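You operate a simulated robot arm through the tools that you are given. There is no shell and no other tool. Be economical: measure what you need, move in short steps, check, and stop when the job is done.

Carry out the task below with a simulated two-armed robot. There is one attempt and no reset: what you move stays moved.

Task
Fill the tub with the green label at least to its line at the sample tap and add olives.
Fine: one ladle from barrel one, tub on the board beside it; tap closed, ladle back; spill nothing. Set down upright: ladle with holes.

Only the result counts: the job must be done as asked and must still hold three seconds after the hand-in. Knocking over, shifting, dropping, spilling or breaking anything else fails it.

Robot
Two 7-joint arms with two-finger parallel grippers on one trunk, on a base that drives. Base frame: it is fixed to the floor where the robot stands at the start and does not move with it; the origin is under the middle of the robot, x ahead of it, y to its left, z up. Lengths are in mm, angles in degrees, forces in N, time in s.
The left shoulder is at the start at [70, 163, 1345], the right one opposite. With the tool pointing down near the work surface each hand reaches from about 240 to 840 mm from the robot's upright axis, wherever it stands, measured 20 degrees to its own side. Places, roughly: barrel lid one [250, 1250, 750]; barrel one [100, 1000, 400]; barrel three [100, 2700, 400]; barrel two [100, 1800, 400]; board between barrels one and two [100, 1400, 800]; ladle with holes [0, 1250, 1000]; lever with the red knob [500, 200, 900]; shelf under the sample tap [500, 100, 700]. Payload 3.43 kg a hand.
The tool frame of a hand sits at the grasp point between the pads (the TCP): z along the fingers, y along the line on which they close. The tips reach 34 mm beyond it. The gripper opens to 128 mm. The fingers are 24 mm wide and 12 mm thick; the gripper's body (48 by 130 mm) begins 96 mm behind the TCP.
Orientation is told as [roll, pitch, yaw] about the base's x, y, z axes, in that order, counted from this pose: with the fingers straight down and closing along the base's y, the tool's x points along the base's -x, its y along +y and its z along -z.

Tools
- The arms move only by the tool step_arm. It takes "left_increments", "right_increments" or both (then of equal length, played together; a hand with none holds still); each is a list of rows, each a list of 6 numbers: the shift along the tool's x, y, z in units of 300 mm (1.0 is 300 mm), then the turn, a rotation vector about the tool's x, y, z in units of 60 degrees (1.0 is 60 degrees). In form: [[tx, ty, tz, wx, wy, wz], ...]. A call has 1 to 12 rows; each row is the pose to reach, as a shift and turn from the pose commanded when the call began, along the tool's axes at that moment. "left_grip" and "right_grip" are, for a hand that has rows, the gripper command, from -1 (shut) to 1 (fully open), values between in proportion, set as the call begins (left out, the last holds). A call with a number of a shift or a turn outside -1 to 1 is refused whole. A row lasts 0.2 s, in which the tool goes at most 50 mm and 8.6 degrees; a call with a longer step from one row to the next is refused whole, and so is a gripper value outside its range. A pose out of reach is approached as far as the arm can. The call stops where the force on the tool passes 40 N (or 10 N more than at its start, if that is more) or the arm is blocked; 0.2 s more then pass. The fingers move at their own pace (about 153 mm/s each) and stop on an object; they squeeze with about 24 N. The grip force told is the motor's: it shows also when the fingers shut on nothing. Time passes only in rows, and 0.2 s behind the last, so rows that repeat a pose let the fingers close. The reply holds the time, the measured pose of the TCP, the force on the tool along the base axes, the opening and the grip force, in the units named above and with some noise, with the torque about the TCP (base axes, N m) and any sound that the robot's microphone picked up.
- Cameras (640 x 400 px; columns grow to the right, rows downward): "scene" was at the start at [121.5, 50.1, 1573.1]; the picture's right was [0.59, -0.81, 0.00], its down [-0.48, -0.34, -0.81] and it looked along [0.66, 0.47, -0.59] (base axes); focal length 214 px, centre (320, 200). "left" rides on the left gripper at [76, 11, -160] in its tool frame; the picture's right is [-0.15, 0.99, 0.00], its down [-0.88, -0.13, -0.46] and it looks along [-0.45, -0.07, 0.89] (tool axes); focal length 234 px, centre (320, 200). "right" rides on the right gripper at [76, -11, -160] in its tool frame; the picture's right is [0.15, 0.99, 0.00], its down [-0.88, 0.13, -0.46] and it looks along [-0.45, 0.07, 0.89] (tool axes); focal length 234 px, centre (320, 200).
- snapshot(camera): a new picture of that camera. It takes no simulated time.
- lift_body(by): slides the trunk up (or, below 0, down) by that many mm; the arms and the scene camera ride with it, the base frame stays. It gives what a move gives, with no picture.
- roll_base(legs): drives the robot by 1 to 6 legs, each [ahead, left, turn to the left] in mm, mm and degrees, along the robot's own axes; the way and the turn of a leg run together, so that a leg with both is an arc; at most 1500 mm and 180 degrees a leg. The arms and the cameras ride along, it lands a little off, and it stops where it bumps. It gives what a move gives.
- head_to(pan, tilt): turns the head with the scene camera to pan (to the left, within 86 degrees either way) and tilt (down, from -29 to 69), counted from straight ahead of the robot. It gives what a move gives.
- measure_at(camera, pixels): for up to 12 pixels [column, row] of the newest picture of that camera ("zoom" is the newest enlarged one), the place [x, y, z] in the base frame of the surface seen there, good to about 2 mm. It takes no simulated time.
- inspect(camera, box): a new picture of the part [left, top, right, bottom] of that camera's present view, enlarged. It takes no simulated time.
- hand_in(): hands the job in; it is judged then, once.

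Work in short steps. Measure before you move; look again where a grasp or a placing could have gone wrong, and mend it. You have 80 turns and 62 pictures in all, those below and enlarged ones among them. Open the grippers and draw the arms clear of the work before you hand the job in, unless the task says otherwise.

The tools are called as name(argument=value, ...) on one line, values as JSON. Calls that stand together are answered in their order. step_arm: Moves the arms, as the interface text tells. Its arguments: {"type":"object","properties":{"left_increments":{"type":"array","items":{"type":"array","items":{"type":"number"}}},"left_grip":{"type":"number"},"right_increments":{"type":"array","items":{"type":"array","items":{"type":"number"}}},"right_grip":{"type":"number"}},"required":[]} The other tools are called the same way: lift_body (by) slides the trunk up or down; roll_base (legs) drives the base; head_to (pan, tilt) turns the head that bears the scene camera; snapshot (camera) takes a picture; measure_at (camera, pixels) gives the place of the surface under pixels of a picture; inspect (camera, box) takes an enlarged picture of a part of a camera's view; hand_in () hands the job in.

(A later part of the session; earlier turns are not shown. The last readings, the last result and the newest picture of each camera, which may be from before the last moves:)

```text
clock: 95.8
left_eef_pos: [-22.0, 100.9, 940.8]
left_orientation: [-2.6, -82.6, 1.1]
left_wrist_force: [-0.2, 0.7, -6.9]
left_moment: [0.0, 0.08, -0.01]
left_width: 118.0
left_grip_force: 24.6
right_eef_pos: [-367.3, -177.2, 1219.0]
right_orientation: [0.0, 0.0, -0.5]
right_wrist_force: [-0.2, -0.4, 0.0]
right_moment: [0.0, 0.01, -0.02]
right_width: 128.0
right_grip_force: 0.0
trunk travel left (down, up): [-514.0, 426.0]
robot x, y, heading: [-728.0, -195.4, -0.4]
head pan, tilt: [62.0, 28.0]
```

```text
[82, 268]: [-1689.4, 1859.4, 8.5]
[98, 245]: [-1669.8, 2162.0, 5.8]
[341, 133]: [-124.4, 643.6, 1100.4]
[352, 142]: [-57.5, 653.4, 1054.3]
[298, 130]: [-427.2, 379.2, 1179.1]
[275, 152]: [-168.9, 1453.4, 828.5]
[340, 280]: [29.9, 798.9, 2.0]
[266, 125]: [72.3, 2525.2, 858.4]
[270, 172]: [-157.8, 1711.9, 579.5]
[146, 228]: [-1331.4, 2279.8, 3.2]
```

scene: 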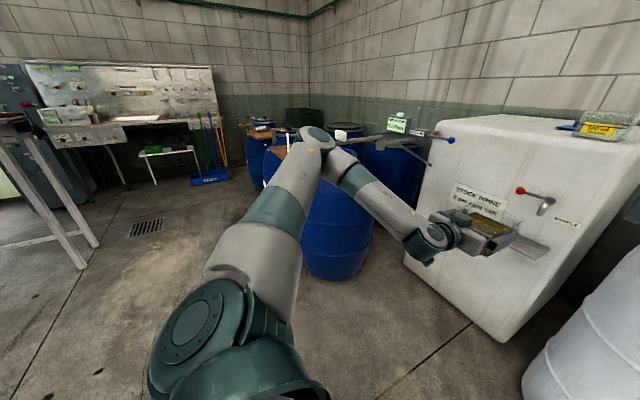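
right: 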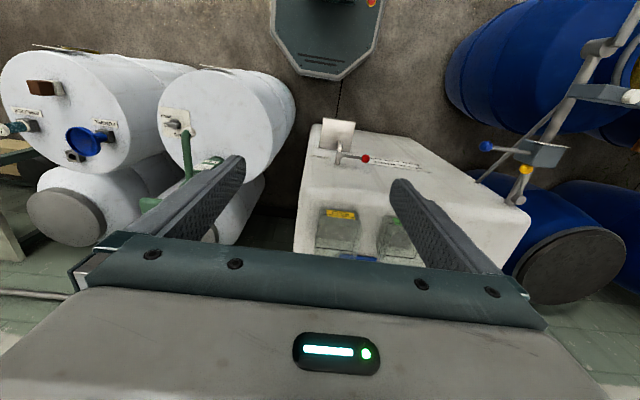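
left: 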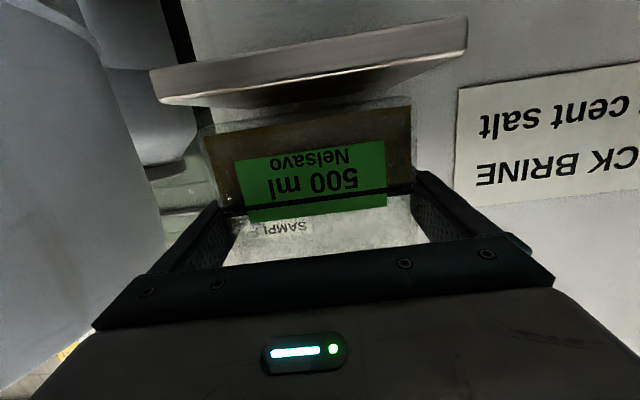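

The pipe's near end reaches x≈−130 at y≈650, so I back off a further 400 mm, then drive 1300 mm left and look at the board.

roll_base(legs=[[-400, 0, 0], [0, 650, 0.2], [0, 650, 0.2]])

head_to(pan=5, tilt=30)

snapshot(camera="scene")

```text
clock: 104.9
left_eef_pos: [-395.6, 1435.1, 939.9]
left_orientation: [-2.6, -82.5, 0.9]
left_wrist_force: [-0.1, 0.2, -6.6]
left_moment: [-0.01, 0.09, -0.03]
left_width: 117.8
left_grip_force: 24.4
right_eef_pos: [-742.4, 1159.0, 1218.5]
right_orientation: [0.1, 0.2, -0.7]
right_wrist_force: [-0.7, 0.3, -1.2]
right_moment: [-0.02, -0.02, -0.02]
right_width: 128.0
right_grip_force: 0.1
trunk travel left (down, up): [-514.0, 426.0]
robot x, y, heading: [-1106.6, 1143.5, -0.6]
head pan, tilt: [62.0, 28.0]
```

```text
clock: 106.2
left_eef_pos: [-396.5, 1435.6, 940.3]
left_orientation: [-2.5, -82.6, 0.9]
left_wrist_force: [0.4, 0.2, -6.2]
left_moment: [0.03, 0.09, 0.02]
left_width: 118.0
left_grip_force: 23.9
right_eef_pos: [-741.6, 1157.4, 1217.3]
right_orientation: [0.1, 0.0, -0.7]
right_wrist_force: [-0.6, -1.0, -1.3]
right_moment: [0.0, -0.02, 0.02]
right_width: 128.0
right_grip_force: 0.0
trunk travel left (down, up): [-514.0, 426.0]
robot x, y, heading: [-1107.5, 1148.1, -0.7]
head pan, tilt: [5.0, 30.0]
```

```text
14 pictures are left
```

scene: 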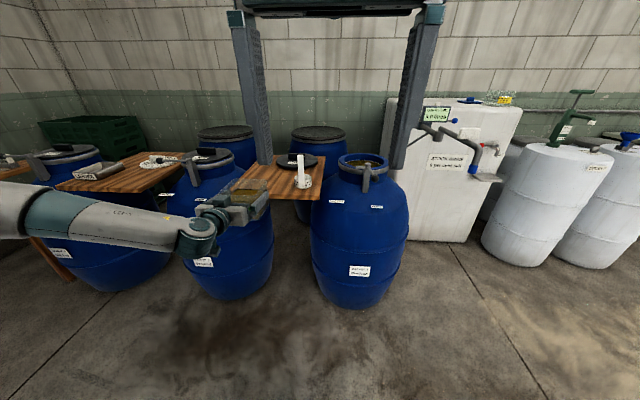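

I zoom on barrel one, the board and the ladle.

inspect(camera="scene", box=[235, 130, 415, 220])

measure_at(camera="zoom", pixels=[[236, 95], [240, 160], [232, 195], [215, 180], [250, 230], [140, 210], [110, 160], [420, 100], [440, 140], [500, 95], [465, 155], [240, 100]])

```text
3.56 times, centred on (325, 175) of scene
```

zoom: 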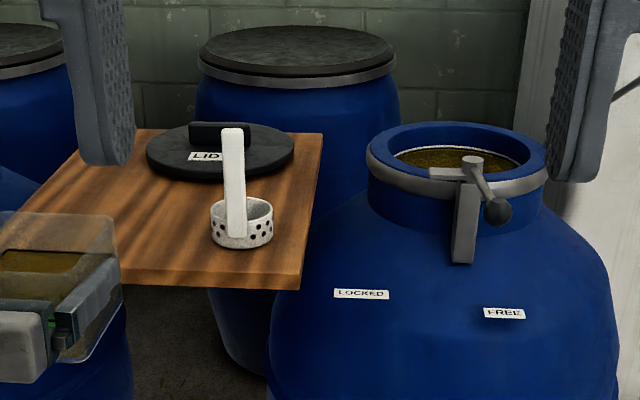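

```text
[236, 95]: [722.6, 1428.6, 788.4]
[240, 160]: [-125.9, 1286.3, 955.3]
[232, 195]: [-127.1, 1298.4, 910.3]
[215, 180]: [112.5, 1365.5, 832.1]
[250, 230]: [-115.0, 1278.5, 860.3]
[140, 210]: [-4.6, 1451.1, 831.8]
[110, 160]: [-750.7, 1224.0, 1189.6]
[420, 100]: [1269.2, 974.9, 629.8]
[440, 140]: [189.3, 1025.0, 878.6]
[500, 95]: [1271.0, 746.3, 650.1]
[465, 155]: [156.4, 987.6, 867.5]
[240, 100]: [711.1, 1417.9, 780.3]
```

The ladle stands on the board at about (−100,1280), free board area around (−50,1440), board top z≈832. I drive 346 mm ahead and lower the tub 47 mm to just above the board.

roll_base(legs=[[346, 5, 0]])

lift_body(by=-48)

lift_body(by=-3)

```text
clock: 108.4
left_eef_pos: [-48.9, 1437.6, 939.3]
left_orientation: [-2.7, -82.5, 0.8]
left_wrist_force: [0.2, 0.0, -6.7]
left_moment: [0.02, 0.05, 0.0]
left_width: 118.1
left_grip_force: 24.6
right_eef_pos: [-395.2, 1159.3, 1218.2]
right_orientation: [0.0, 0.1, -0.7]
right_wrist_force: [0.7, -1.7, 0.6]
right_moment: [0.01, 0.02, 0.02]
right_width: 128.0
right_grip_force: 0.0
trunk travel left (down, up): [-514.0, 426.0]
robot x, y, heading: [-760.8, 1146.7, -0.6]
head pan, tilt: [5.0, 30.0]
```

```text
clock: 109.3
left_eef_pos: [-48.5, 1436.6, 894.1]
left_orientation: [-2.5, -82.5, 0.7]
left_wrist_force: [-0.1, -0.7, -6.7]
left_moment: [-0.01, 0.09, 0.0]
left_width: 117.9
left_grip_force: 23.4
right_eef_pos: [-395.4, 1159.9, 1169.7]
right_orientation: [0.2, 0.1, -0.7]
right_wrist_force: [0.6, 0.0, 0.7]
right_moment: [0.03, -0.01, -0.01]
right_width: 128.1
right_grip_force: 0.0
trunk travel left (down, up): [-466.0, 474.0]
robot x, y, heading: [-758.0, 1146.3, -0.4]
head pan, tilt: [5.0, 30.0]
```

```text
clock: 109.9
left_eef_pos: [-47.8, 1437.0, 888.5]
left_orientation: [-2.4, -82.5, 0.8]
left_wrist_force: [0.2, -1.0, -5.3]
left_moment: [0.06, 0.0, -0.01]
left_width: 118.1
left_grip_force: 23.9
right_eef_pos: [-394.0, 1158.9, 1166.8]
right_orientation: [0.1, 0.2, -0.7]
right_wrist_force: [0.3, 0.7, -1.2]
right_moment: [-0.01, 0.01, 0.02]
right_width: 127.9
right_grip_force: 0.1
trunk travel left (down, up): [-463.0, 477.0]
robot x, y, heading: [-754.9, 1145.4, -0.5]
head pan, tilt: [5.0, 30.0]
```

Force is decreasing (−5.3 N); contact is near. I lower 2 mm more, then another 1 mm.

lift_body(by=-2)

lift_body(by=-1)

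snapshot(camera="left")

```text
clock: 110.4
left_eef_pos: [-48.3, 1436.2, 889.4]
left_orientation: [-2.2, -82.7, 0.3]
left_wrist_force: [2.1, 2.8, 4.3]
left_moment: [0.79, 0.47, -0.22]
left_width: 117.8
left_grip_force: 23.8
right_eef_pos: [-395.7, 1159.2, 1165.4]
right_orientation: [0.1, 0.1, -0.8]
right_wrist_force: [0.7, 0.5, 0.5]
right_moment: [0.0, 0.04, 0.03]
right_width: 128.1
right_grip_force: 0.1
trunk travel left (down, up): [-461.0, 479.0]
robot x, y, heading: [-757.9, 1148.5, -0.4]
head pan, tilt: [5.0, 30.0]
```

```text
clock: 110.9
left_eef_pos: [-48.3, 1435.7, 888.3]
left_orientation: [-2.3, -82.7, 0.6]
left_wrist_force: [4.9, 3.5, 10.1]
left_moment: [0.86, 0.62, -0.34]
left_width: 118.2
left_grip_force: 24.2
right_eef_pos: [-396.1, 1158.8, 1165.2]
right_orientation: [0.1, 0.0, -0.8]
right_wrist_force: [-0.2, -0.8, 0.4]
right_moment: [0.02, -0.02, 0.04]
right_width: 127.9
right_grip_force: 0.1
trunk travel left (down, up): [-460.0, 480.0]
robot x, y, heading: [-753.6, 1142.4, -0.4]
head pan, tilt: [5.0, 30.0]
```

```text
12 pictures are left
```

left: 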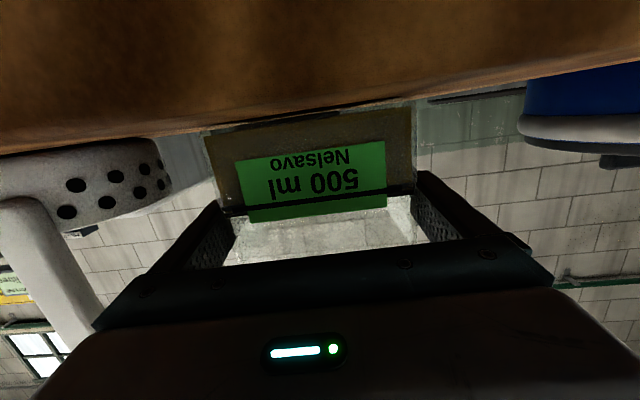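

The tub rests on the board (+10 N). Before releasing, I measure the ladle, which is visible at left (columns 0–170).

measure_at(camera="left", pixels=[[168, 180], [100, 145], [10, 160], [20, 215], [40, 210], [60, 260], [85, 315], [80, 140]])

step_arm(left_increments=[[0, 0, 0, 0, 0, 0], [0, 0, 0, 0, 0, 0], [0, 0, 0, 0, 0, 0]], left_grip=1)

```text
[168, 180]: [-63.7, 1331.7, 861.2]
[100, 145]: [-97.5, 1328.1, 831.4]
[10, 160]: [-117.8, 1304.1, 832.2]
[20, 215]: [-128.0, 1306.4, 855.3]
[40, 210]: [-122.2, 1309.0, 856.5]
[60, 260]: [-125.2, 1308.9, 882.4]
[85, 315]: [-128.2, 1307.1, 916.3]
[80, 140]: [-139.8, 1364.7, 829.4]
```

```text
clock: 111.7
left_eef_pos: [-48.6, 1437.1, 886.7]
left_orientation: [-2.5, -82.5, 0.8]
left_wrist_force: [0.0, -0.3, -0.8]
left_moment: [-0.02, 0.0, 0.0]
left_width: 127.9
left_grip_force: 0.0
right_eef_pos: [-394.2, 1159.0, 1164.6]
right_orientation: [0.0, 0.2, -0.8]
right_wrist_force: [0.7, 0.2, -0.6]
right_moment: [0.02, 0.03, 0.02]
right_width: 128.0
right_grip_force: 0.1
trunk travel left (down, up): [-460.0, 480.0]
robot x, y, heading: [-757.4, 1148.2, -0.7]
head pan, tilt: [5.0, 30.0]
```

The tub stands released on the board. I back the left hand out, raise the trunk, and bring the right hand out pointing down at yaw +90 for the ladle's handle (≈(−125,1296), z 868–985), then slide the base left.

roll_base(legs=[[-200, 0, 0]])

lift_body(by=350)

step_arm(right_increments=[[-0.079, -0.064, 0.115, 0, 0, -0.125], [-0.158, -0.129, 0.23, 0, 0, -0.25], [-0.237, -0.193, 0.345, 0, 0, -0.375], [-0.315, -0.258, 0.46, 0, 0, -0.5], [-0.394, -0.322, 0.575, 0, 0, -0.625], [-0.473, -0.387, 0.69, 0, 0, -0.75]], right_grip=-0.1)

step_arm(right_increments=[[-0.01, -0.101, 0.115, 0, 0, -0.125], [-0.02, -0.202, 0.231, 0, 0, -0.25], [-0.03, -0.304, 0.346, 0, 0, -0.375], [-0.04, -0.405, 0.462, 0, 0, -0.5], [-0.05, -0.507, 0.577, 0, 0, -0.625], [-0.061, -0.608, 0.693, 0, 0, -0.75]])

roll_base(legs=[[0, 368, 0.5]])

```text
clock: 113.3
left_eef_pos: [-245.9, 1442.8, 888.0]
left_orientation: [-2.5, -82.6, 1.2]
left_wrist_force: [-0.4, -0.9, -0.2]
left_moment: [0.01, 0.0, -0.01]
left_width: 128.2
left_grip_force: 0.0
right_eef_pos: [-591.9, 1163.5, 1165.3]
right_orientation: [0.0, 0.0, -0.4]
right_wrist_force: [-0.3, 0.1, 0.3]
right_moment: [0.02, -0.04, 0.0]
right_width: 128.0
right_grip_force: 0.1
trunk travel left (down, up): [-460.0, 480.0]
robot x, y, heading: [-952.6, 1146.5, -0.2]
head pan, tilt: [5.0, 30.0]
```

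```text
clock: 116.7
left_eef_pos: [-244.4, 1444.8, 1236.6]
left_orientation: [-2.4, -82.6, 1.0]
left_wrist_force: [-0.5, 0.8, 0.2]
left_moment: [0.01, 0.0, -0.01]
left_width: 128.0
left_grip_force: 0.0
right_eef_pos: [-591.1, 1163.6, 1514.5]
right_orientation: [0.1, 0.1, -0.4]
right_wrist_force: [0.0, -0.4, 0.4]
right_moment: [-0.02, 0.0, 0.01]
right_width: 128.2
right_grip_force: 0.1
trunk travel left (down, up): [-810.0, 130.0]
robot x, y, heading: [-955.5, 1145.8, -0.2]
head pan, tilt: [5.0, 30.0]
```

```text
clock: 118.1
left_eef_pos: [-244.4, 1440.9, 1236.5]
left_orientation: [-1.8, -82.5, 0.5]
left_wrist_force: [0.6, 0.5, 0.5]
left_moment: [0.05, 0.04, 0.02]
left_width: 127.9
left_grip_force: 0.0
right_eef_pos: [-449.0, 1045.1, 1308.4]
right_orientation: [0.1, 0.0, 44.8]
right_wrist_force: [0.6, -0.1, 0.3]
right_moment: [0.0, 0.0, 0.0]
right_width: 57.5
right_grip_force: 0.1
trunk travel left (down, up): [-810.0, 130.0]
robot x, y, heading: [-949.5, 1148.4, -0.1]
head pan, tilt: [5.0, 30.0]
```

```text
clock: 119.5
left_eef_pos: [-248.0, 1448.3, 1237.1]
left_orientation: [-4.4, -82.7, 2.9]
left_wrist_force: [-0.2, 0.4, 0.9]
left_moment: [-0.01, 0.06, -0.14]
left_width: 128.1
left_grip_force: 0.1
right_eef_pos: [-447.8, 982.6, 1114.3]
right_orientation: [-11.1, 1.3, 81.9]
right_wrist_force: [-0.3, -6.9, -10.7]
right_moment: [0.69, -0.29, 0.14]
right_width: 57.6
right_grip_force: 0.1
right hand out of reach, approached as far as the arm can: row 3, 4, 5, 6
trunk travel left (down, up): [-810.0, 130.0]
robot x, y, heading: [-947.7, 1148.9, -0.2]
head pan, tilt: [5.0, 30.0]
```

```text
clock: 121.8
left_eef_pos: [-247.8, 1814.4, 1238.1]
left_orientation: [-1.9, -82.6, 1.1]
left_wrist_force: [-0.5, -0.6, -0.3]
left_moment: [-0.02, 0.0, 0.02]
left_width: 128.1
left_grip_force: 0.1
right_eef_pos: [-447.7, 1334.1, 1098.2]
right_orientation: [-9.5, 3.1, 81.7]
right_wrist_force: [0.9, -1.1, -0.2]
right_moment: [-0.02, 0.03, -0.03]
right_width: 57.7
right_grip_force: 0.1
trunk travel left (down, up): [-810.0, 130.0]
robot x, y, heading: [-951.8, 1510.1, 0.4]
head pan, tilt: [5.0, 30.0]
```

The right hand stuck short of reach with a 10° tilt. I move it outward to its mirrored good position (rel ≈(633,−290)) and correct the tilt.

step_arm(right_increments=[[0.062, -0.096, 0, 0.006, -0.033, 0], [0.124, -0.191, 0, 0.012, -0.065, 0], [0.186, -0.287, 0, 0.018, -0.098, 0], [0.248, -0.382, 0, 0.024, -0.13, 0], [0.31, -0.478, 0, 0.03, -0.163, 0], [0.31, -0.478, 0, 0.03, -0.163, 0]])

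```text
clock: 123.2
left_eef_pos: [-248.5, 1818.6, 1235.5]
left_orientation: [-3.5, -82.6, 2.7]
left_wrist_force: [-0.7, 0.1, -0.4]
left_moment: [0.01, -0.02, -0.01]
left_width: 128.0
left_grip_force: 0.0
right_eef_pos: [-403.8, 1304.1, 1066.7]
right_orientation: [-14.0, -5.8, 82.1]
right_wrist_force: [0.6, 0.6, -0.2]
right_moment: [-0.05, 0.0, 0.0]
right_width: 57.7
right_grip_force: 0.0
right hand out of reach, approached as far as the arm can: row 1, 2, 3, 4, 5, 6
trunk travel left (down, up): [-810.0, 130.0]
robot x, y, heading: [-948.8, 1511.8, 0.3]
head pan, tilt: [5.0, 30.0]
```

The wrist needs unwinding: I return to yaw ≈42, move outward, then turn to yaw ≈88 there.

step_arm(right_increments=[[0, 0, -0.033, -0.021, -0.036, 0.111], [0, 0, -0.067, -0.043, -0.073, 0.222], [0, 0, -0.1, -0.064, -0.109, 0.333], [0, 0, -0.133, -0.085, -0.145, 0.445], [0, 0, -0.167, -0.107, -0.182, 0.556], [0, 0, -0.2, -0.128, -0.218, 0.667]])

step_arm(right_increments=[[-0.012, -0.134, -0.022, 0, 0, 0], [-0.024, -0.267, -0.045, 0, 0, 0], [-0.035, -0.4, -0.067, 0, 0, 0]])

step_arm(right_increments=[[0, 0, 0, 0, 0, -0.128], [0, 0, 0, 0, 0, -0.256], [0, 0, 0, 0, 0, -0.384], [0, 0, 0, 0, 0, -0.511], [0, 0, 0, 0, 0, -0.639], [0, 0, 0, 0, 0, -0.767]])

```text
clock: 124.6
left_eef_pos: [-248.9, 1812.5, 1236.7]
left_orientation: [-2.1, -82.6, 1.1]
left_wrist_force: [-0.6, -0.2, -0.3]
left_moment: [-0.02, 0.02, -0.01]
left_width: 128.2
left_grip_force: 0.1
right_eef_pos: [-419.0, 1298.5, 1125.1]
right_orientation: [4.6, -23.2, 41.9]
right_wrist_force: [-0.7, -0.6, -0.6]
right_moment: [0.03, 0.01, 0.0]
right_width: 57.4
right_grip_force: 0.1
trunk travel left (down, up): [-810.0, 130.0]
robot x, y, heading: [-949.1, 1510.9, 0.2]
head pan, tilt: [5.0, 30.0]
```

```text
clock: 125.4
left_eef_pos: [-247.7, 1815.7, 1236.3]
left_orientation: [-2.3, -82.5, 1.6]
left_wrist_force: [0.3, -0.7, -0.4]
left_moment: [0.0, -0.01, 0.02]
left_width: 127.8
left_grip_force: 0.0
right_eef_pos: [-348.4, 1227.4, 1138.6]
right_orientation: [4.4, -22.9, 42.0]
right_wrist_force: [0.1, -1.1, -0.2]
right_moment: [-0.01, -0.01, 0.01]
right_width: 58.0
right_grip_force: 0.0
right hand out of reach, approached as far as the arm can: row 3
trunk travel left (down, up): [-810.0, 130.0]
robot x, y, heading: [-949.1, 1511.3, 0.6]
head pan, tilt: [5.0, 30.0]
```

```text
clock: 126.8
left_eef_pos: [-248.4, 1807.1, 1239.4]
left_orientation: [0.1, -82.6, -1.0]
left_wrist_force: [-0.4, -0.6, 0.4]
left_moment: [-0.01, -0.02, 0.08]
left_width: 128.1
left_grip_force: 0.0
right_eef_pos: [-411.6, 1325.0, 1066.3]
right_orientation: [-17.1, -18.8, 90.2]
right_wrist_force: [-0.2, -0.9, -1.3]
right_moment: [0.11, -0.02, 0.05]
right_width: 57.5
right_grip_force: 0.0
right hand out of reach, approached as far as the arm can: row 1, 2, 3, 4, 5, 6
trunk travel left (down, up): [-810.0, 130.0]
robot x, y, heading: [-952.9, 1515.5, 0.2]
head pan, tilt: [5.0, 30.0]
```

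The right wrist can't do it, but the left hand proved it can (yaw −88, and forward tilt). I'll use the left for the ladle: unwind/park the right hand up high, and turn the left hand to point down at yaw −88.

step_arm(left_increments=[[0, 0, 0, 0, 0.125, 0], [0, 0, 0, 0, 0.25, 0], [0, 0, 0, 0, 0.375, 0], [0, 0, 0, 0, 0.5, 0], [0, 0, 0, 0, 0.625, 0], [0, 0, 0, 0, 0.75, 0], [0, 0, 0, 0, 0.875, 0], [0, 0, 0, 0, 1, 0]], right_increments=[[0, 0, -0.1, 0, 0, 0.1], [0, 0, -0.2, 0, 0, 0.2], [0, 0, -0.3, 0, 0, 0.3], [0, 0, -0.4, 0, 0, 0.4], [0, 0, -0.5, 0, 0, 0.5], [0, 0, -0.6, 0, 0, 0.6], [0, 0, -0.7, 0, 0, 0.7], [0, 0, -0.8, 0, 0, 0.8]], left_grip=0)

step_arm(left_increments=[[0.02, 0, 0.05, 0, 0.054, 0], [0.04, 0, 0.1, 0, 0.108, 0], [0.06, 0, 0.145, 0, 0.162, 0], [0.08, 0, 0.193, 0, 0.215, 0], [0.1, 0, 0.241, 0, 0.269, 0], [0.12, 0, 0.29, 0, 0.323, 0], [0.14, 0, 0.338, 0, 0.377, 0]], right_increments=[[0, 0, -0.06, 0, 0, 0.1], [0, 0, -0.12, 0, 0, 0.2], [0, 0, -0.18, 0, 0, 0.3], [0, 0, -0.24, 0, 0, 0.4], [0, 0, -0.3, 0, 0, 0.5], [0, 0, -0.36, 0, 0, 0.6], [0, 0, -0.42, 0, 0, 0.7]])

step_arm(left_increments=[[0, 0, 0, 0, 0, 0.125], [0, 0, 0, 0, 0, 0.25], [0, 0, 0, 0, 0, 0.375], [0, 0, 0, 0, 0, 0.5], [0, 0, 0, 0, 0, 0.625], [0, 0, 0, 0, 0, 0.75], [0, 0, 0, 0, 0, 0.875], [0, 0, 0, 0, 0, 1]])

step_arm(left_increments=[[0, 0, 0, 0, 0, 0.12], [0, 0, 0, 0, 0, 0.24], [0, 0, 0, 0, 0, 0.36], [0, 0, 0, 0, 0, 0.48]])

```text
clock: 128.6
left_eef_pos: [-247.8, 1815.0, 1236.8]
left_orientation: [-0.3, -22.4, -0.8]
left_wrist_force: [1.1, 0.2, 0.3]
left_moment: [-0.03, 0.0, 0.02]
left_width: 64.0
left_grip_force: 0.1
right_eef_pos: [-482.5, 1264.3, 1289.4]
right_orientation: [3.3, -24.7, 38.4]
right_wrist_force: [0.3, -0.5, 0.0]
right_moment: [0.01, 0.0, -0.01]
right_width: 57.5
right_grip_force: 0.0
trunk travel left (down, up): [-810.0, 130.0]
robot x, y, heading: [-949.7, 1514.7, 0.2]
head pan, tilt: [5.0, 30.0]
```

```text
clock: 130.2
left_eef_pos: [-248.2, 1816.8, 1127.1]
left_orientation: [-0.4, 0.0, -0.9]
left_wrist_force: [0.8, -1.0, 0.6]
left_moment: [-0.03, 0.01, -0.01]
left_width: 63.8
left_grip_force: 0.1
right_eef_pos: [-521.3, 1225.1, 1402.4]
right_orientation: [19.3, -15.9, -5.5]
right_wrist_force: [-0.3, -0.8, 0.1]
right_moment: [-0.02, 0.02, 0.0]
right_width: 57.8
right_grip_force: 0.2
trunk travel left (down, up): [-810.0, 130.0]
robot x, y, heading: [-953.1, 1512.5, 0.2]
head pan, tilt: [5.0, 30.0]
```

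```text
clock: 132.0
left_eef_pos: [-248.8, 1814.5, 1127.5]
left_orientation: [-0.1, -0.3, -60.9]
left_wrist_force: [0.0, 0.1, 0.2]
left_moment: [-0.01, 0.02, 0.03]
left_width: 64.0
left_grip_force: 0.0
right_eef_pos: [-519.9, 1225.3, 1403.2]
right_orientation: [19.3, -16.1, -5.6]
right_wrist_force: [0.4, 0.3, 0.3]
right_moment: [-0.01, 0.0, 0.03]
right_width: 57.6
right_grip_force: 0.0
trunk travel left (down, up): [-810.0, 130.0]
robot x, y, heading: [-955.3, 1514.4, 0.3]
head pan, tilt: [5.0, 30.0]
```

```text
clock: 133.0
left_eef_pos: [-248.7, 1814.9, 1125.8]
left_orientation: [0.1, -0.5, -89.8]
left_wrist_force: [0.9, -0.8, 0.0]
left_moment: [-0.01, -0.02, -0.01]
left_width: 64.1
left_grip_force: 0.1
right_eef_pos: [-521.3, 1224.5, 1403.3]
right_orientation: [19.3, -16.2, -5.5]
right_wrist_force: [-0.1, -0.1, 0.7]
right_moment: [0.02, -0.02, 0.01]
right_width: 57.7
right_grip_force: 0.1
trunk travel left (down, up): [-810.0, 130.0]
robot x, y, heading: [-953.9, 1509.1, 0.1]
head pan, tilt: [5.0, 30.0]
```

The left hand is down at yaw −90. I drive it above the ladle and look down with its camera and the scene camera.

roll_base(legs=[[0, -517, 0], [110, 0, 0]])

snapshot(camera="left")

head_to(pan=15, tilt=38)

inspect(camera="scene", box=[230, 90, 450, 230])

```text
clock: 136.8
left_eef_pos: [-138.5, 1295.9, 1128.8]
left_orientation: [0.1, -0.4, -89.8]
left_wrist_force: [-0.1, 0.3, -0.1]
left_moment: [0.01, -0.02, -0.04]
left_width: 64.1
left_grip_force: 0.1
right_eef_pos: [-411.3, 708.2, 1403.0]
right_orientation: [19.4, -16.2, -5.7]
right_wrist_force: [0.1, 0.2, 0.1]
right_moment: [-0.01, 0.0, -0.01]
right_width: 57.3
right_grip_force: 0.0
trunk travel left (down, up): [-810.0, 130.0]
robot x, y, heading: [-841.0, 997.5, 0.2]
head pan, tilt: [5.0, 30.0]
```

```text
11 pictures are left
```

left: 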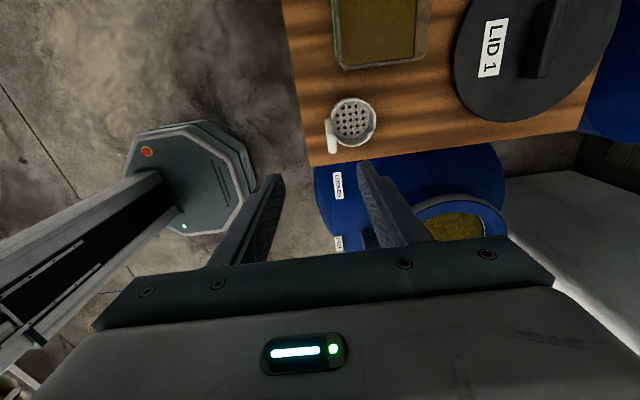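

```text
clock: 137.6
left_eef_pos: [-135.9, 1296.5, 1126.7]
left_orientation: [0.1, -0.5, -89.8]
left_wrist_force: [0.5, -0.1, -1.3]
left_moment: [0.0, 0.02, -0.02]
left_width: 64.2
left_grip_force: 0.0
right_eef_pos: [-409.2, 707.4, 1402.3]
right_orientation: [19.4, -16.0, -5.7]
right_wrist_force: [0.2, 0.6, -0.5]
right_moment: [-0.01, -0.05, 0.0]
right_width: 57.7
right_grip_force: 0.1
trunk travel left (down, up): [-810.0, 130.0]
robot x, y, heading: [-836.2, 997.9, -0.0]
head pan, tilt: [15.0, 38.0]
```

```text
2.86 times, centred on (340, 160) of scene
```

zoom: 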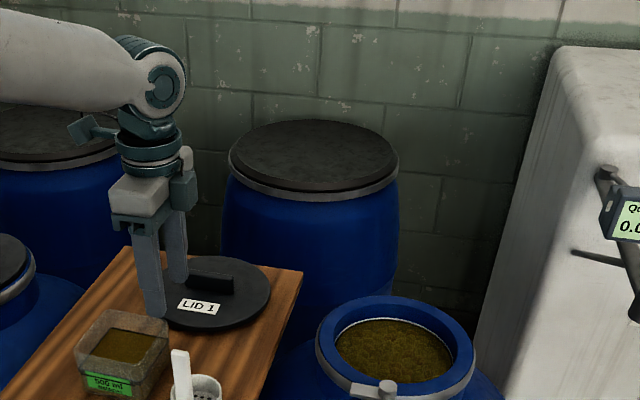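

I measure the handle top/cup in the left picture, and the barrel mouth in the zoom.

measure_at(camera="left", pixels=[[331, 127], [333, 140], [333, 150], [328, 125], [338, 150], [353, 122], [375, 125], [353, 98]])

measure_at(camera="zoom", pixels=[[395, 355], [330, 340], [475, 350], [395, 300], [395, 378], [388, 390], [180, 355], [183, 380], [340, 365], [450, 365], [395, 322], [430, 395]])

```text
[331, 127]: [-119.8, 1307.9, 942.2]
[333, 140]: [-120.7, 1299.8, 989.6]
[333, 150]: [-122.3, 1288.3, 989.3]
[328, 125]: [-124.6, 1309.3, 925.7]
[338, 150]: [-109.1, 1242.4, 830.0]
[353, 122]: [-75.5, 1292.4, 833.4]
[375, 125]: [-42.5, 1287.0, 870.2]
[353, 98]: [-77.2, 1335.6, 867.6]
```

```text
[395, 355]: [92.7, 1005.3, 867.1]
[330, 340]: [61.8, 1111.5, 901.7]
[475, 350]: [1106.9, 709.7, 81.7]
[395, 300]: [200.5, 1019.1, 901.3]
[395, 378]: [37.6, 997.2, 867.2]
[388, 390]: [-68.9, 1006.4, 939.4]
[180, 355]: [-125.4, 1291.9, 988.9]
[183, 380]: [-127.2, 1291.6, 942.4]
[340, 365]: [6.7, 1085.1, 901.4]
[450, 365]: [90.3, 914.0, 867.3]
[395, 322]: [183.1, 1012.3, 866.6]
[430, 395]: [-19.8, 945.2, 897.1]
```

Handle centre (−122,1297), top z 989; mouth centre ≈(100,1005), olives z 867, rim 901. I lower the left hand onto the handle at z≈958 and close.

step_arm(left_increments=[[0, 0.05, 0.14, 0, 0, 0], [0, 0.05, 0.28, 0, 0, 0], [0, 0.05, 0.42, 0, 0, 0], [0, 0.05, 0.563, 0, 0, 0]])

step_arm(left_increments=[[0, 0, 0, 0, 0, 0], [0, 0, 0, 0, 0, 0], [0, 0, 0, 0, 0, 0]], left_grip=-1)

step_arm(left_increments=[[0, 0, -0.1, 0, 0, 0], [0, 0, -0.2, 0, 0, 0], [0, 0, -0.3, 0, 0, 0], [0, 0, -0.4, 0, 0, 0]])

snapshot(camera="left")

```text
clock: 138.6
left_eef_pos: [-184.4, 1329.5, 1012.3]
left_orientation: [0.1, -0.5, -89.8]
left_wrist_force: [-0.5, 0.5, 0.0]
left_moment: [-0.04, -0.02, 0.02]
left_width: 64.1
left_grip_force: 0.1
left hand out of reach, approached as far as the arm can: row 1, 2, 3, 4
right_eef_pos: [-411.5, 709.8, 1402.8]
right_orientation: [19.3, -16.0, -5.7]
right_wrist_force: [0.3, -0.2, -0.1]
right_moment: [0.02, -0.03, 0.04]
right_width: 57.4
right_grip_force: 0.1
trunk travel left (down, up): [-810.0, 130.0]
robot x, y, heading: [-840.0, 995.1, 0.1]
head pan, tilt: [15.0, 38.0]
```

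```text
clock: 139.3
left_eef_pos: [-183.1, 1328.2, 1013.2]
left_orientation: [0.2, -0.3, -89.7]
left_wrist_force: [0.2, -0.4, 1.2]
left_moment: [-0.02, 0.01, 0.0]
left_width: 0.1
left_grip_force: 24.5
right_eef_pos: [-410.1, 708.0, 1404.2]
right_orientation: [19.3, -16.1, -5.7]
right_wrist_force: [0.5, -0.2, 0.1]
right_moment: [0.0, 0.01, 0.04]
right_width: 57.6
right_grip_force: 0.0
trunk travel left (down, up): [-810.0, 130.0]
robot x, y, heading: [-841.1, 999.1, 0.3]
head pan, tilt: [15.0, 38.0]
```

```text
clock: 140.3
left_eef_pos: [-183.4, 1326.4, 1133.3]
left_orientation: [0.0, -0.4, -89.9]
left_wrist_force: [0.3, -0.1, -1.4]
left_moment: [0.0, 0.01, -0.01]
left_width: 0.1
left_grip_force: 23.9
right_eef_pos: [-413.4, 708.2, 1404.3]
right_orientation: [19.2, -16.1, -5.7]
right_wrist_force: [-0.5, 0.3, -0.4]
right_moment: [-0.01, -0.01, 0.03]
right_width: 57.6
right_grip_force: 0.0
trunk travel left (down, up): [-810.0, 130.0]
robot x, y, heading: [-843.0, 1001.7, -0.1]
head pan, tilt: [15.0, 38.0]
```

```text
9 pictures are left
```

left: 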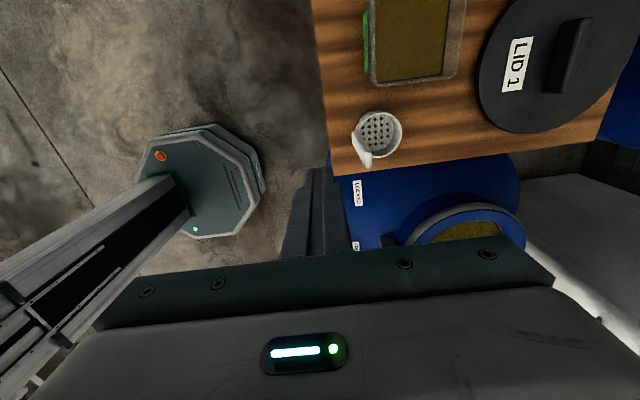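

The arm's low reach was exceeded but nothing was touched. I instead reopen, shift the base (+61,−29) and lower with the trunk, then close.

step_arm(left_increments=[[0, 0, 0, 0, 0, 0], [0, 0, 0, 0, 0, 0]], left_grip=0)

roll_base(legs=[[61, -29, 0]])

lift_body(by=-173)

step_arm(left_increments=[[0, 0, 0, 0, 0, 0], [0, 0, 0, 0, 0, 0], [0, 0, 0, 0, 0, 0]], left_grip=-1)

```text
clock: 140.9
left_eef_pos: [-182.7, 1327.5, 1132.1]
left_orientation: [0.2, -0.4, -89.7]
left_wrist_force: [0.2, 0.3, -1.2]
left_moment: [0.01, -0.01, 0.05]
left_width: 63.9
left_grip_force: 0.1
right_eef_pos: [-410.8, 708.0, 1403.3]
right_orientation: [19.3, -16.1, -5.7]
right_wrist_force: [0.0, -0.2, -1.3]
right_moment: [0.02, 0.0, 0.01]
right_width: 57.4
right_grip_force: 0.2
trunk travel left (down, up): [-810.0, 130.0]
robot x, y, heading: [-841.4, 995.4, 0.0]
head pan, tilt: [15.0, 38.0]
```

```text
clock: 141.9
left_eef_pos: [-127.2, 1302.9, 1134.0]
left_orientation: [0.5, -0.5, -89.8]
left_wrist_force: [-0.3, 0.2, 0.4]
left_moment: [-0.02, -0.05, 0.04]
left_width: 64.1
left_grip_force: 0.1
right_eef_pos: [-356.5, 681.8, 1406.6]
right_orientation: [19.3, -16.4, -5.6]
right_wrist_force: [-0.9, 0.7, 0.4]
right_moment: [-0.02, -0.06, -0.01]
right_width: 57.6
right_grip_force: 0.1
trunk travel left (down, up): [-810.0, 130.0]
robot x, y, heading: [-780.2, 967.4, 0.1]
head pan, tilt: [15.0, 38.0]
```

```text
clock: 143.9
left_eef_pos: [-123.1, 1298.3, 958.6]
left_orientation: [0.1, -0.5, -89.7]
left_wrist_force: [0.2, 0.0, -0.1]
left_moment: [-0.03, -0.01, 0.02]
left_width: 64.0
left_grip_force: 0.0
right_eef_pos: [-350.5, 679.3, 1232.0]
right_orientation: [19.3, -16.2, -5.7]
right_wrist_force: [-0.2, 0.2, -0.5]
right_moment: [0.04, 0.0, 0.01]
right_width: 57.5
right_grip_force: 0.1
trunk travel left (down, up): [-637.0, 303.0]
robot x, y, heading: [-780.6, 974.7, 0.3]
head pan, tilt: [15.0, 38.0]
```

```text
clock: 144.7
left_eef_pos: [-123.0, 1299.0, 960.1]
left_orientation: [0.1, -0.5, -89.8]
left_wrist_force: [0.5, 0.1, 2.3]
left_moment: [0.06, -0.13, 0.01]
left_width: 11.6
left_grip_force: 24.3
right_eef_pos: [-351.2, 678.8, 1229.9]
right_orientation: [19.3, -16.1, -5.6]
right_wrist_force: [0.6, 0.5, -0.2]
right_moment: [-0.01, 0.02, -0.02]
right_width: 57.5
right_grip_force: 0.2
trunk travel left (down, up): [-637.0, 303.0]
robot x, y, heading: [-785.9, 972.6, 0.3]
head pan, tilt: [15.0, 38.0]
```

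Handle gripped (11.6 mm). I lift 120 mm with the trunk and drive so the cup is over barrel one's mouth.

lift_body(by=120)

roll_base(legs=[[0, -289, 0], [177, 0, 0]])

snapshot(camera="left")

```text
clock: 146.2
left_eef_pos: [-122.5, 1298.2, 1079.7]
left_orientation: [0.0, -0.3, -89.8]
left_wrist_force: [0.2, 0.1, -1.1]
left_moment: [-0.02, 0.01, 0.03]
left_width: 11.4
left_grip_force: 23.7
right_eef_pos: [-349.7, 680.4, 1350.5]
right_orientation: [19.3, -16.1, -5.8]
right_wrist_force: [0.1, 0.3, 1.0]
right_moment: [0.0, -0.01, 0.03]
right_width: 57.4
right_grip_force: 0.0
trunk travel left (down, up): [-757.0, 183.0]
robot x, y, heading: [-782.3, 970.0, 0.2]
head pan, tilt: [15.0, 38.0]
```

```text
clock: 149.3
left_eef_pos: [53.5, 1013.1, 1079.7]
left_orientation: [0.2, -0.4, -89.8]
left_wrist_force: [0.1, 0.1, 0.1]
left_moment: [0.01, 0.03, -0.03]
left_width: 11.2
left_grip_force: 24.6
right_eef_pos: [-174.9, 394.6, 1350.7]
right_orientation: [19.2, -16.1, -5.6]
right_wrist_force: [-0.2, -1.4, 0.6]
right_moment: [-0.01, -0.04, -0.01]
right_width: 57.6
right_grip_force: 0.1
trunk travel left (down, up): [-757.0, 183.0]
robot x, y, heading: [-602.8, 682.8, 0.2]
head pan, tilt: [15.0, 38.0]
```

```text
8 pictures are left
```

left: 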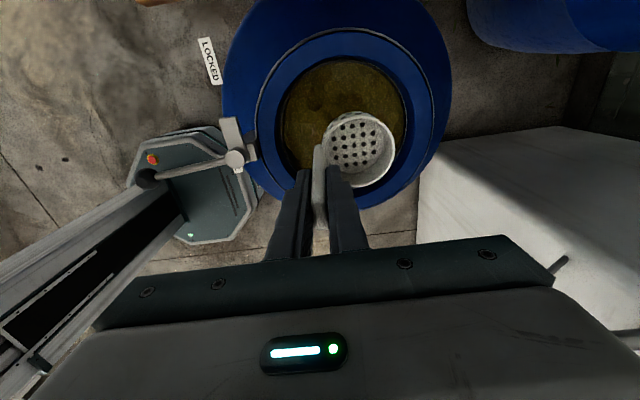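

The cup is over the mouth at ≈(97,1008). I dip it 150 mm (cup floor ≈ z 802, below the 867 surface) and raise it again.

lift_body(by=-150)

step_arm(left_increments=[[0, 0, 0, 0, 0, 0], [0, 0, 0, 0, 0, 0], [0, 0, 0, 0, 0, 0]])

lift_body(by=150)

snapshot(camera="left")

```text
clock: 151.0
left_eef_pos: [56.7, 1010.9, 929.5]
left_orientation: [0.3, -0.4, -89.9]
left_wrist_force: [5.1, -2.4, 15.0]
left_moment: [-0.06, -0.69, -0.04]
left_width: 11.9
left_grip_force: 24.8
right_eef_pos: [-173.2, 392.8, 1200.8]
right_orientation: [19.4, -16.2, -5.7]
right_wrist_force: [0.5, 0.3, -0.1]
right_moment: [-0.01, 0.0, -0.03]
right_width: 57.4
right_grip_force: 0.1
trunk travel left (down, up): [-607.0, 333.0]
robot x, y, heading: [-603.6, 678.6, 0.0]
head pan, tilt: [15.0, 38.0]
```

```text
clock: 151.8
left_eef_pos: [55.1, 1011.1, 930.2]
left_orientation: [0.1, -0.4, -89.8]
left_wrist_force: [3.9, -2.8, 14.2]
left_moment: [-0.26, -0.64, -0.03]
left_width: 12.0
left_grip_force: 23.6
right_eef_pos: [-172.7, 392.6, 1200.7]
right_orientation: [19.4, -16.2, -5.8]
right_wrist_force: [0.4, 0.6, -0.8]
right_moment: [0.0, 0.02, -0.01]
right_width: 57.3
right_grip_force: 0.0
trunk travel left (down, up): [-607.0, 333.0]
robot x, y, heading: [-604.1, 682.1, 0.0]
head pan, tilt: [15.0, 38.0]
```

```text
clock: 153.6
left_eef_pos: [57.8, 1013.3, 1077.4]
left_orientation: [0.1, -0.4, -89.8]
left_wrist_force: [0.0, 0.4, -2.1]
left_moment: [0.03, 0.05, -0.02]
left_width: 11.9
left_grip_force: 24.1
right_eef_pos: [-172.6, 393.3, 1350.7]
right_orientation: [19.3, -16.2, -5.6]
right_wrist_force: [0.3, -0.1, -0.4]
right_moment: [0.01, -0.02, 0.01]
right_width: 57.5
right_grip_force: 0.0
trunk travel left (down, up): [-757.0, 183.0]
robot x, y, heading: [-601.6, 680.6, -0.2]
head pan, tilt: [15.0, 38.0]
```

```text
7 pictures are left
```

left: 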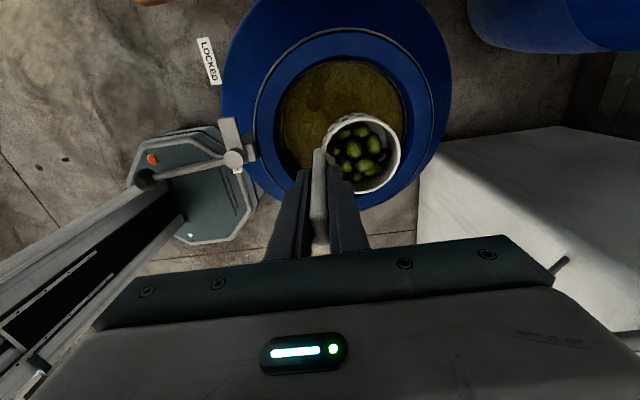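

The ladle is full of olives. Still over the barrel, I raise and extend the arm and turn the hand back to yaw 0 (cup to the left of the handle) as the pouring start pose.

step_arm(left_increments=[[0, 0.047, -0.083, 0, 0, 0], [0, 0.094, -0.167, 0, 0, 0], [0, 0.141, -0.25, 0, 0, 0], [0, 0.188, -0.333, 0, 0, 0], [0, 0.235, -0.417, 0, 0, 0], [0, 0.283, -0.5, 0, 0, 0]])

step_arm(left_increments=[[0, 0, 0, 0, 0, -0.1], [0, 0, 0, 0, 0, -0.2], [0, 0, 0, 0, 0, -0.3], [0, 0, 0, 0, 0, -0.4], [0, 0, 0, 0, 0, -0.5], [0, 0, 0, 0, 0, -0.6], [0, 0, 0, 0, 0, -0.7], [0, 0, 0, 0, 0, -0.8], [0, 0, 0, 0, 0, -0.9], [0, 0, 0, 0, 0, -1]])

step_arm(left_increments=[[0, 0, 0, 0, 0, -0.1], [0, 0, 0, 0, 0, -0.2], [0, 0, 0, 0, 0, -0.3], [0, 0, 0, 0, 0, -0.4], [0, 0, 0, 0, 0, -0.497]])

```text
clock: 155.0
left_eef_pos: [129.9, 1015.3, 1226.5]
left_orientation: [0.1, -0.4, -89.8]
left_wrist_force: [0.7, 0.4, -1.2]
left_moment: [-0.02, 0.03, 0.02]
left_width: 12.0
left_grip_force: 24.1
left hand out of reach, approached as far as the arm can: row 6
right_eef_pos: [-171.8, 394.4, 1350.8]
right_orientation: [19.2, -16.2, -5.7]
right_wrist_force: [-0.2, -0.2, 0.6]
right_moment: [0.02, 0.02, 0.01]
right_width: 57.7
right_grip_force: 0.0
trunk travel left (down, up): [-757.0, 183.0]
robot x, y, heading: [-600.9, 686.2, 0.1]
head pan, tilt: [15.0, 38.0]
```

```text
clock: 157.2
left_eef_pos: [129.9, 1017.7, 1228.6]
left_orientation: [-0.3, -0.5, -29.7]
left_wrist_force: [0.3, 0.5, -2.7]
left_moment: [-0.01, 0.0, 0.02]
left_width: 11.8
left_grip_force: 23.6
right_eef_pos: [-170.7, 393.8, 1351.6]
right_orientation: [19.3, -16.2, -5.6]
right_wrist_force: [-0.4, 0.2, 0.2]
right_moment: [0.01, -0.01, 0.04]
right_width: 57.6
right_grip_force: 0.1
trunk travel left (down, up): [-757.0, 183.0]
robot x, y, heading: [-600.2, 684.1, 0.2]
head pan, tilt: [15.0, 38.0]
```

```text
clock: 158.4
left_eef_pos: [131.2, 1018.3, 1227.0]
left_orientation: [-0.5, -0.1, 0.0]
left_wrist_force: [-0.1, -0.6, -2.0]
left_moment: [-0.04, 0.02, 0.02]
left_width: 11.9
left_grip_force: 24.5
right_eef_pos: [-173.7, 394.1, 1350.2]
right_orientation: [19.3, -16.2, -5.7]
right_wrist_force: [-0.3, 0.1, -0.2]
right_moment: [0.0, -0.01, 0.01]
right_width: 57.8
right_grip_force: 0.0
trunk travel left (down, up): [-757.0, 183.0]
robot x, y, heading: [-602.5, 683.6, -0.1]
head pan, tilt: [15.0, 38.0]
```

Pose reached with no reach problem. I drive so the cup is above the tub at (−45,1437) and lower the trunk 163 mm.

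roll_base(legs=[[-176, 0, 0], [0, 376, 0]])

lift_body(by=-160)

snapshot(camera="left")

```text
clock: 161.9
left_eef_pos: [-49.3, 1398.3, 1227.0]
left_orientation: [-0.4, -0.1, 0.3]
left_wrist_force: [0.0, 0.8, -2.3]
left_moment: [-0.02, 0.03, 0.0]
left_width: 11.9
left_grip_force: 23.7
right_eef_pos: [-350.6, 773.4, 1350.4]
right_orientation: [19.4, -16.2, -5.6]
right_wrist_force: [0.5, 0.0, -0.7]
right_moment: [0.01, -0.02, -0.03]
right_width: 57.3
right_grip_force: 0.0
trunk travel left (down, up): [-757.0, 183.0]
robot x, y, heading: [-785.6, 1060.2, 0.4]
head pan, tilt: [15.0, 38.0]
```

```text
clock: 163.7
left_eef_pos: [-48.7, 1399.4, 1066.9]
left_orientation: [-0.6, -0.2, 0.2]
left_wrist_force: [0.8, -0.4, -2.2]
left_moment: [-0.05, -0.01, 0.0]
left_width: 11.7
left_grip_force: 23.9
right_eef_pos: [-350.5, 774.7, 1191.0]
right_orientation: [19.4, -16.2, -5.5]
right_wrist_force: [-0.9, 0.0, 0.8]
right_moment: [-0.03, 0.03, 0.01]
right_width: 57.2
right_grip_force: 0.0
trunk travel left (down, up): [-597.0, 343.0]
robot x, y, heading: [-779.6, 1060.0, 0.2]
head pan, tilt: [15.0, 38.0]
```

```text
6 pictures are left
```

left: 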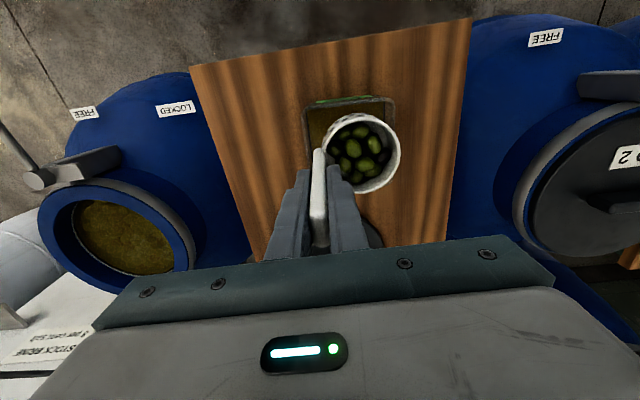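

The full cup hangs over the tub. I tilt the hand forward in a combined path (0→60°, then to 112°) keeping the pouring lip above the tub's middle, then look.

step_arm(left_increments=[[-0.007, -0.018, 0, 0, -0.1, 0], [-0.02, -0.018, 0, 0, -0.2, 0], [-0.03, -0.018, 0, 0, -0.3, 0], [-0.023, -0.018, 0, 0, -0.4, 0], [-0.016, -0.018, 0, 0, -0.5, 0], [0.02, -0.018, 0.02, 0, -0.6, 0], [0.05, -0.018, 0.04, 0, -0.7, 0], [0.08, -0.018, 0.06, 0, -0.8, 0], [0.11, -0.018, 0.08, 0, -0.9, 0], [0.137, -0.018, 0.1, 0, -1, 0]])

step_arm(left_increments=[[0.019, 0, -0.007, 0, -0.108, 0], [0.037, 0, -0.015, 0, -0.217, 0], [0.056, 0, -0.022, 0, -0.325, 0], [0.075, 0, -0.03, 0, -0.433, 0], [0.094, 0, -0.037, 0, -0.542, 0], [0.112, 0, -0.045, 0, -0.65, 0], [0.131, 0, -0.052, 0, -0.758, 0], [0.15, 0, -0.06, 0, -0.867, 0], [0.15, 0, -0.06, 0, -0.867, 0], [0.15, 0, -0.06, 0, -0.867, 0], [0.15, 0, -0.06, 0, -0.867, 0]])

head_to(pan=27, tilt=40)

inspect(camera="scene", box=[240, 120, 400, 240])

```text
clock: 165.9
left_eef_pos: [-89.5, 1394.1, 1035.4]
left_orientation: [-1.1, -60.3, 1.2]
left_wrist_force: [-0.2, -0.8, -2.7]
left_moment: [-0.04, 0.11, -0.03]
left_width: 11.9
left_grip_force: 24.3
right_eef_pos: [-351.0, 775.2, 1190.5]
right_orientation: [19.3, -16.3, -5.5]
right_wrist_force: [-0.2, -0.4, 0.3]
right_moment: [0.0, 0.03, -0.03]
right_width: 57.5
right_grip_force: 0.1
trunk travel left (down, up): [-597.0, 343.0]
robot x, y, heading: [-779.9, 1064.3, 0.2]
head pan, tilt: [15.0, 38.0]
```

```text
clock: 168.3
left_eef_pos: [-129.2, 1396.8, 1013.5]
left_orientation: [-178.8, -67.8, 179.0]
left_wrist_force: [-0.2, 0.2, -0.4]
left_moment: [-0.02, -0.02, -0.02]
left_width: 11.7
left_grip_force: 24.0
left hand out of reach, approached as far as the arm can: row 8, 9, 10, 11
right_eef_pos: [-349.4, 775.2, 1191.2]
right_orientation: [19.3, -16.2, -5.5]
right_wrist_force: [-0.5, 0.3, -0.4]
right_moment: [0.0, 0.02, -0.02]
right_width: 57.5
right_grip_force: 0.1
trunk travel left (down, up): [-597.0, 343.0]
robot x, y, heading: [-784.6, 1061.3, 0.2]
head pan, tilt: [15.0, 38.0]
```

```text
clock: 169.1
left_eef_pos: [-126.7, 1396.5, 1012.7]
left_orientation: [-178.9, -67.7, 179.1]
left_wrist_force: [0.0, -0.8, -0.3]
left_moment: [-0.02, 0.0, 0.01]
left_width: 11.7
left_grip_force: 24.0
right_eef_pos: [-349.8, 773.0, 1189.4]
right_orientation: [19.2, -16.2, -5.6]
right_wrist_force: [0.4, 0.7, 0.9]
right_moment: [-0.02, -0.01, -0.03]
right_width: 57.4
right_grip_force: 0.1
trunk travel left (down, up): [-597.0, 343.0]
robot x, y, heading: [-782.0, 1060.4, 0.4]
head pan, tilt: [27.0, 40.0]
```

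```text
3.33 times, centred on (320, 180) of scene
```

zoom: 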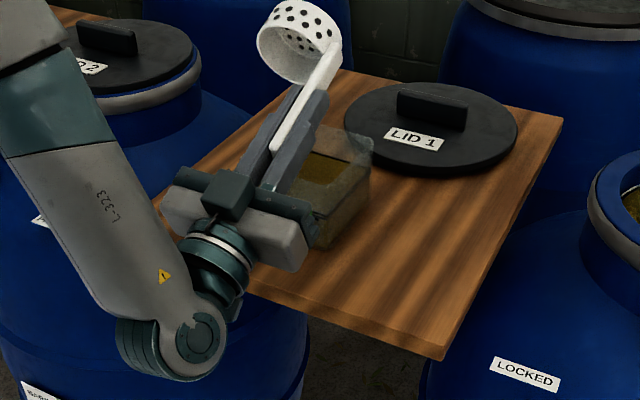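

The wrist load fell from −2.7 to −0.4 N and the cup is empty, with nothing on the board: the olives are in the tub. I raise the trunk, tilt the hand back upright and return to yaw −90.

lift_body(by=150)

step_arm(left_increments=[[0, 0, 0, 0, 0.125, 0], [0, 0, 0, 0, 0.25, 0], [0, 0, 0, 0, 0.375, 0], [0, 0, 0, 0, 0.5, 0], [0, 0, 0, 0, 0.625, 0], [0, 0, 0, 0, 0.75, 0], [0, 0, 0, 0, 0.875, 0], [0, 0, 0, 0, 1, 0]])

step_arm(left_increments=[[0, 0, 0, 0, 0.125, 0], [0, 0, 0, 0, 0.25, 0], [0, 0, 0, 0, 0.375, 0], [0, 0, 0, 0, 0.5, 0], [0, 0, 0, 0, 0.625, 0], [0, 0, 0, 0, 0.75, 0], [0, 0, 0, 0, 0.871, 0]])

step_arm(left_increments=[[0, 0, 0, 0, 0, 0.125], [0, 0, 0, 0, 0, 0.25], [0, 0, 0, 0, 0, 0.375], [0, 0, 0, 0, 0, 0.5], [0, 0, 0, 0, 0, 0.625], [0, 0, 0, 0, 0, 0.75], [0, 0, 0, 0, 0, 0.875], [0, 0, 0, 0, 0, 1]])

step_arm(left_increments=[[0, 0, 0, 0, 0, 0.125], [0, 0, 0, 0, 0, 0.25], [0, 0, 0, 0, 0, 0.375], [0, 0, 0, 0, 0, 0.5]])

```text
clock: 170.8
left_eef_pos: [-128.9, 1396.8, 1162.6]
left_orientation: [-178.8, -67.8, 179.1]
left_wrist_force: [1.0, -0.8, -1.1]
left_moment: [-0.02, 0.06, -0.01]
left_width: 11.8
left_grip_force: 24.3
right_eef_pos: [-349.5, 773.5, 1340.6]
right_orientation: [19.2, -16.2, -5.4]
right_wrist_force: [-0.8, -0.6, -0.7]
right_moment: [0.01, 0.05, -0.02]
right_width: 57.6
right_grip_force: 0.0
trunk travel left (down, up): [-747.0, 193.0]
robot x, y, heading: [-783.2, 1057.2, 0.2]
head pan, tilt: [27.0, 40.0]
```

```text
clock: 172.6
left_eef_pos: [-129.1, 1395.0, 1163.1]
left_orientation: [-0.6, -52.1, 0.6]
left_wrist_force: [0.1, -0.2, -0.3]
left_moment: [0.02, 0.01, 0.02]
left_width: 11.8
left_grip_force: 23.5
right_eef_pos: [-350.2, 773.1, 1341.6]
right_orientation: [19.4, -16.2, -5.6]
right_wrist_force: [-0.3, 0.6, 0.2]
right_moment: [0.06, -0.02, -0.01]
right_width: 57.5
right_grip_force: 0.0
trunk travel left (down, up): [-747.0, 193.0]
robot x, y, heading: [-780.2, 1061.7, 0.7]
head pan, tilt: [27.0, 40.0]
```

```text
clock: 174.2
left_eef_pos: [-127.6, 1396.4, 1161.4]
left_orientation: [-0.5, 0.3, 0.1]
left_wrist_force: [0.4, 0.3, -0.9]
left_moment: [0.0, 0.0, 0.01]
left_width: 11.7
left_grip_force: 23.8
right_eef_pos: [-349.2, 773.4, 1340.6]
right_orientation: [19.3, -16.1, -5.6]
right_wrist_force: [0.1, -0.5, 0.5]
right_moment: [-0.01, 0.03, 0.04]
right_width: 57.7
right_grip_force: 0.1
trunk travel left (down, up): [-747.0, 193.0]
robot x, y, heading: [-779.6, 1060.4, 0.5]
head pan, tilt: [27.0, 40.0]
```

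```text
clock: 176.0
left_eef_pos: [-129.1, 1396.6, 1163.7]
left_orientation: [-0.3, -0.3, -60.0]
left_wrist_force: [-0.3, -0.1, -0.7]
left_moment: [-0.01, 0.01, 0.0]
left_width: 11.8
left_grip_force: 23.5
right_eef_pos: [-350.5, 773.8, 1342.2]
right_orientation: [19.3, -16.3, -5.5]
right_wrist_force: [0.2, 0.4, -0.2]
right_moment: [-0.02, 0.0, 0.0]
right_width: 57.6
right_grip_force: 0.1
trunk travel left (down, up): [-747.0, 193.0]
robot x, y, heading: [-781.2, 1056.7, 0.4]
head pan, tilt: [27.0, 40.0]
```

```text
clock: 177.0
left_eef_pos: [-129.0, 1394.8, 1162.6]
left_orientation: [-0.1, -0.4, -90.0]
left_wrist_force: [0.5, 0.2, -0.6]
left_moment: [-0.01, 0.04, 0.02]
left_width: 11.8
left_grip_force: 24.3
right_eef_pos: [-350.3, 773.1, 1340.0]
right_orientation: [19.3, -16.2, -5.5]
right_wrist_force: [-0.6, -0.8, -0.1]
right_moment: [0.01, 0.0, 0.03]
right_width: 57.4
right_grip_force: 0.0
trunk travel left (down, up): [-747.0, 193.0]
robot x, y, heading: [-784.1, 1057.5, 0.5]
head pan, tilt: [27.0, 40.0]
```

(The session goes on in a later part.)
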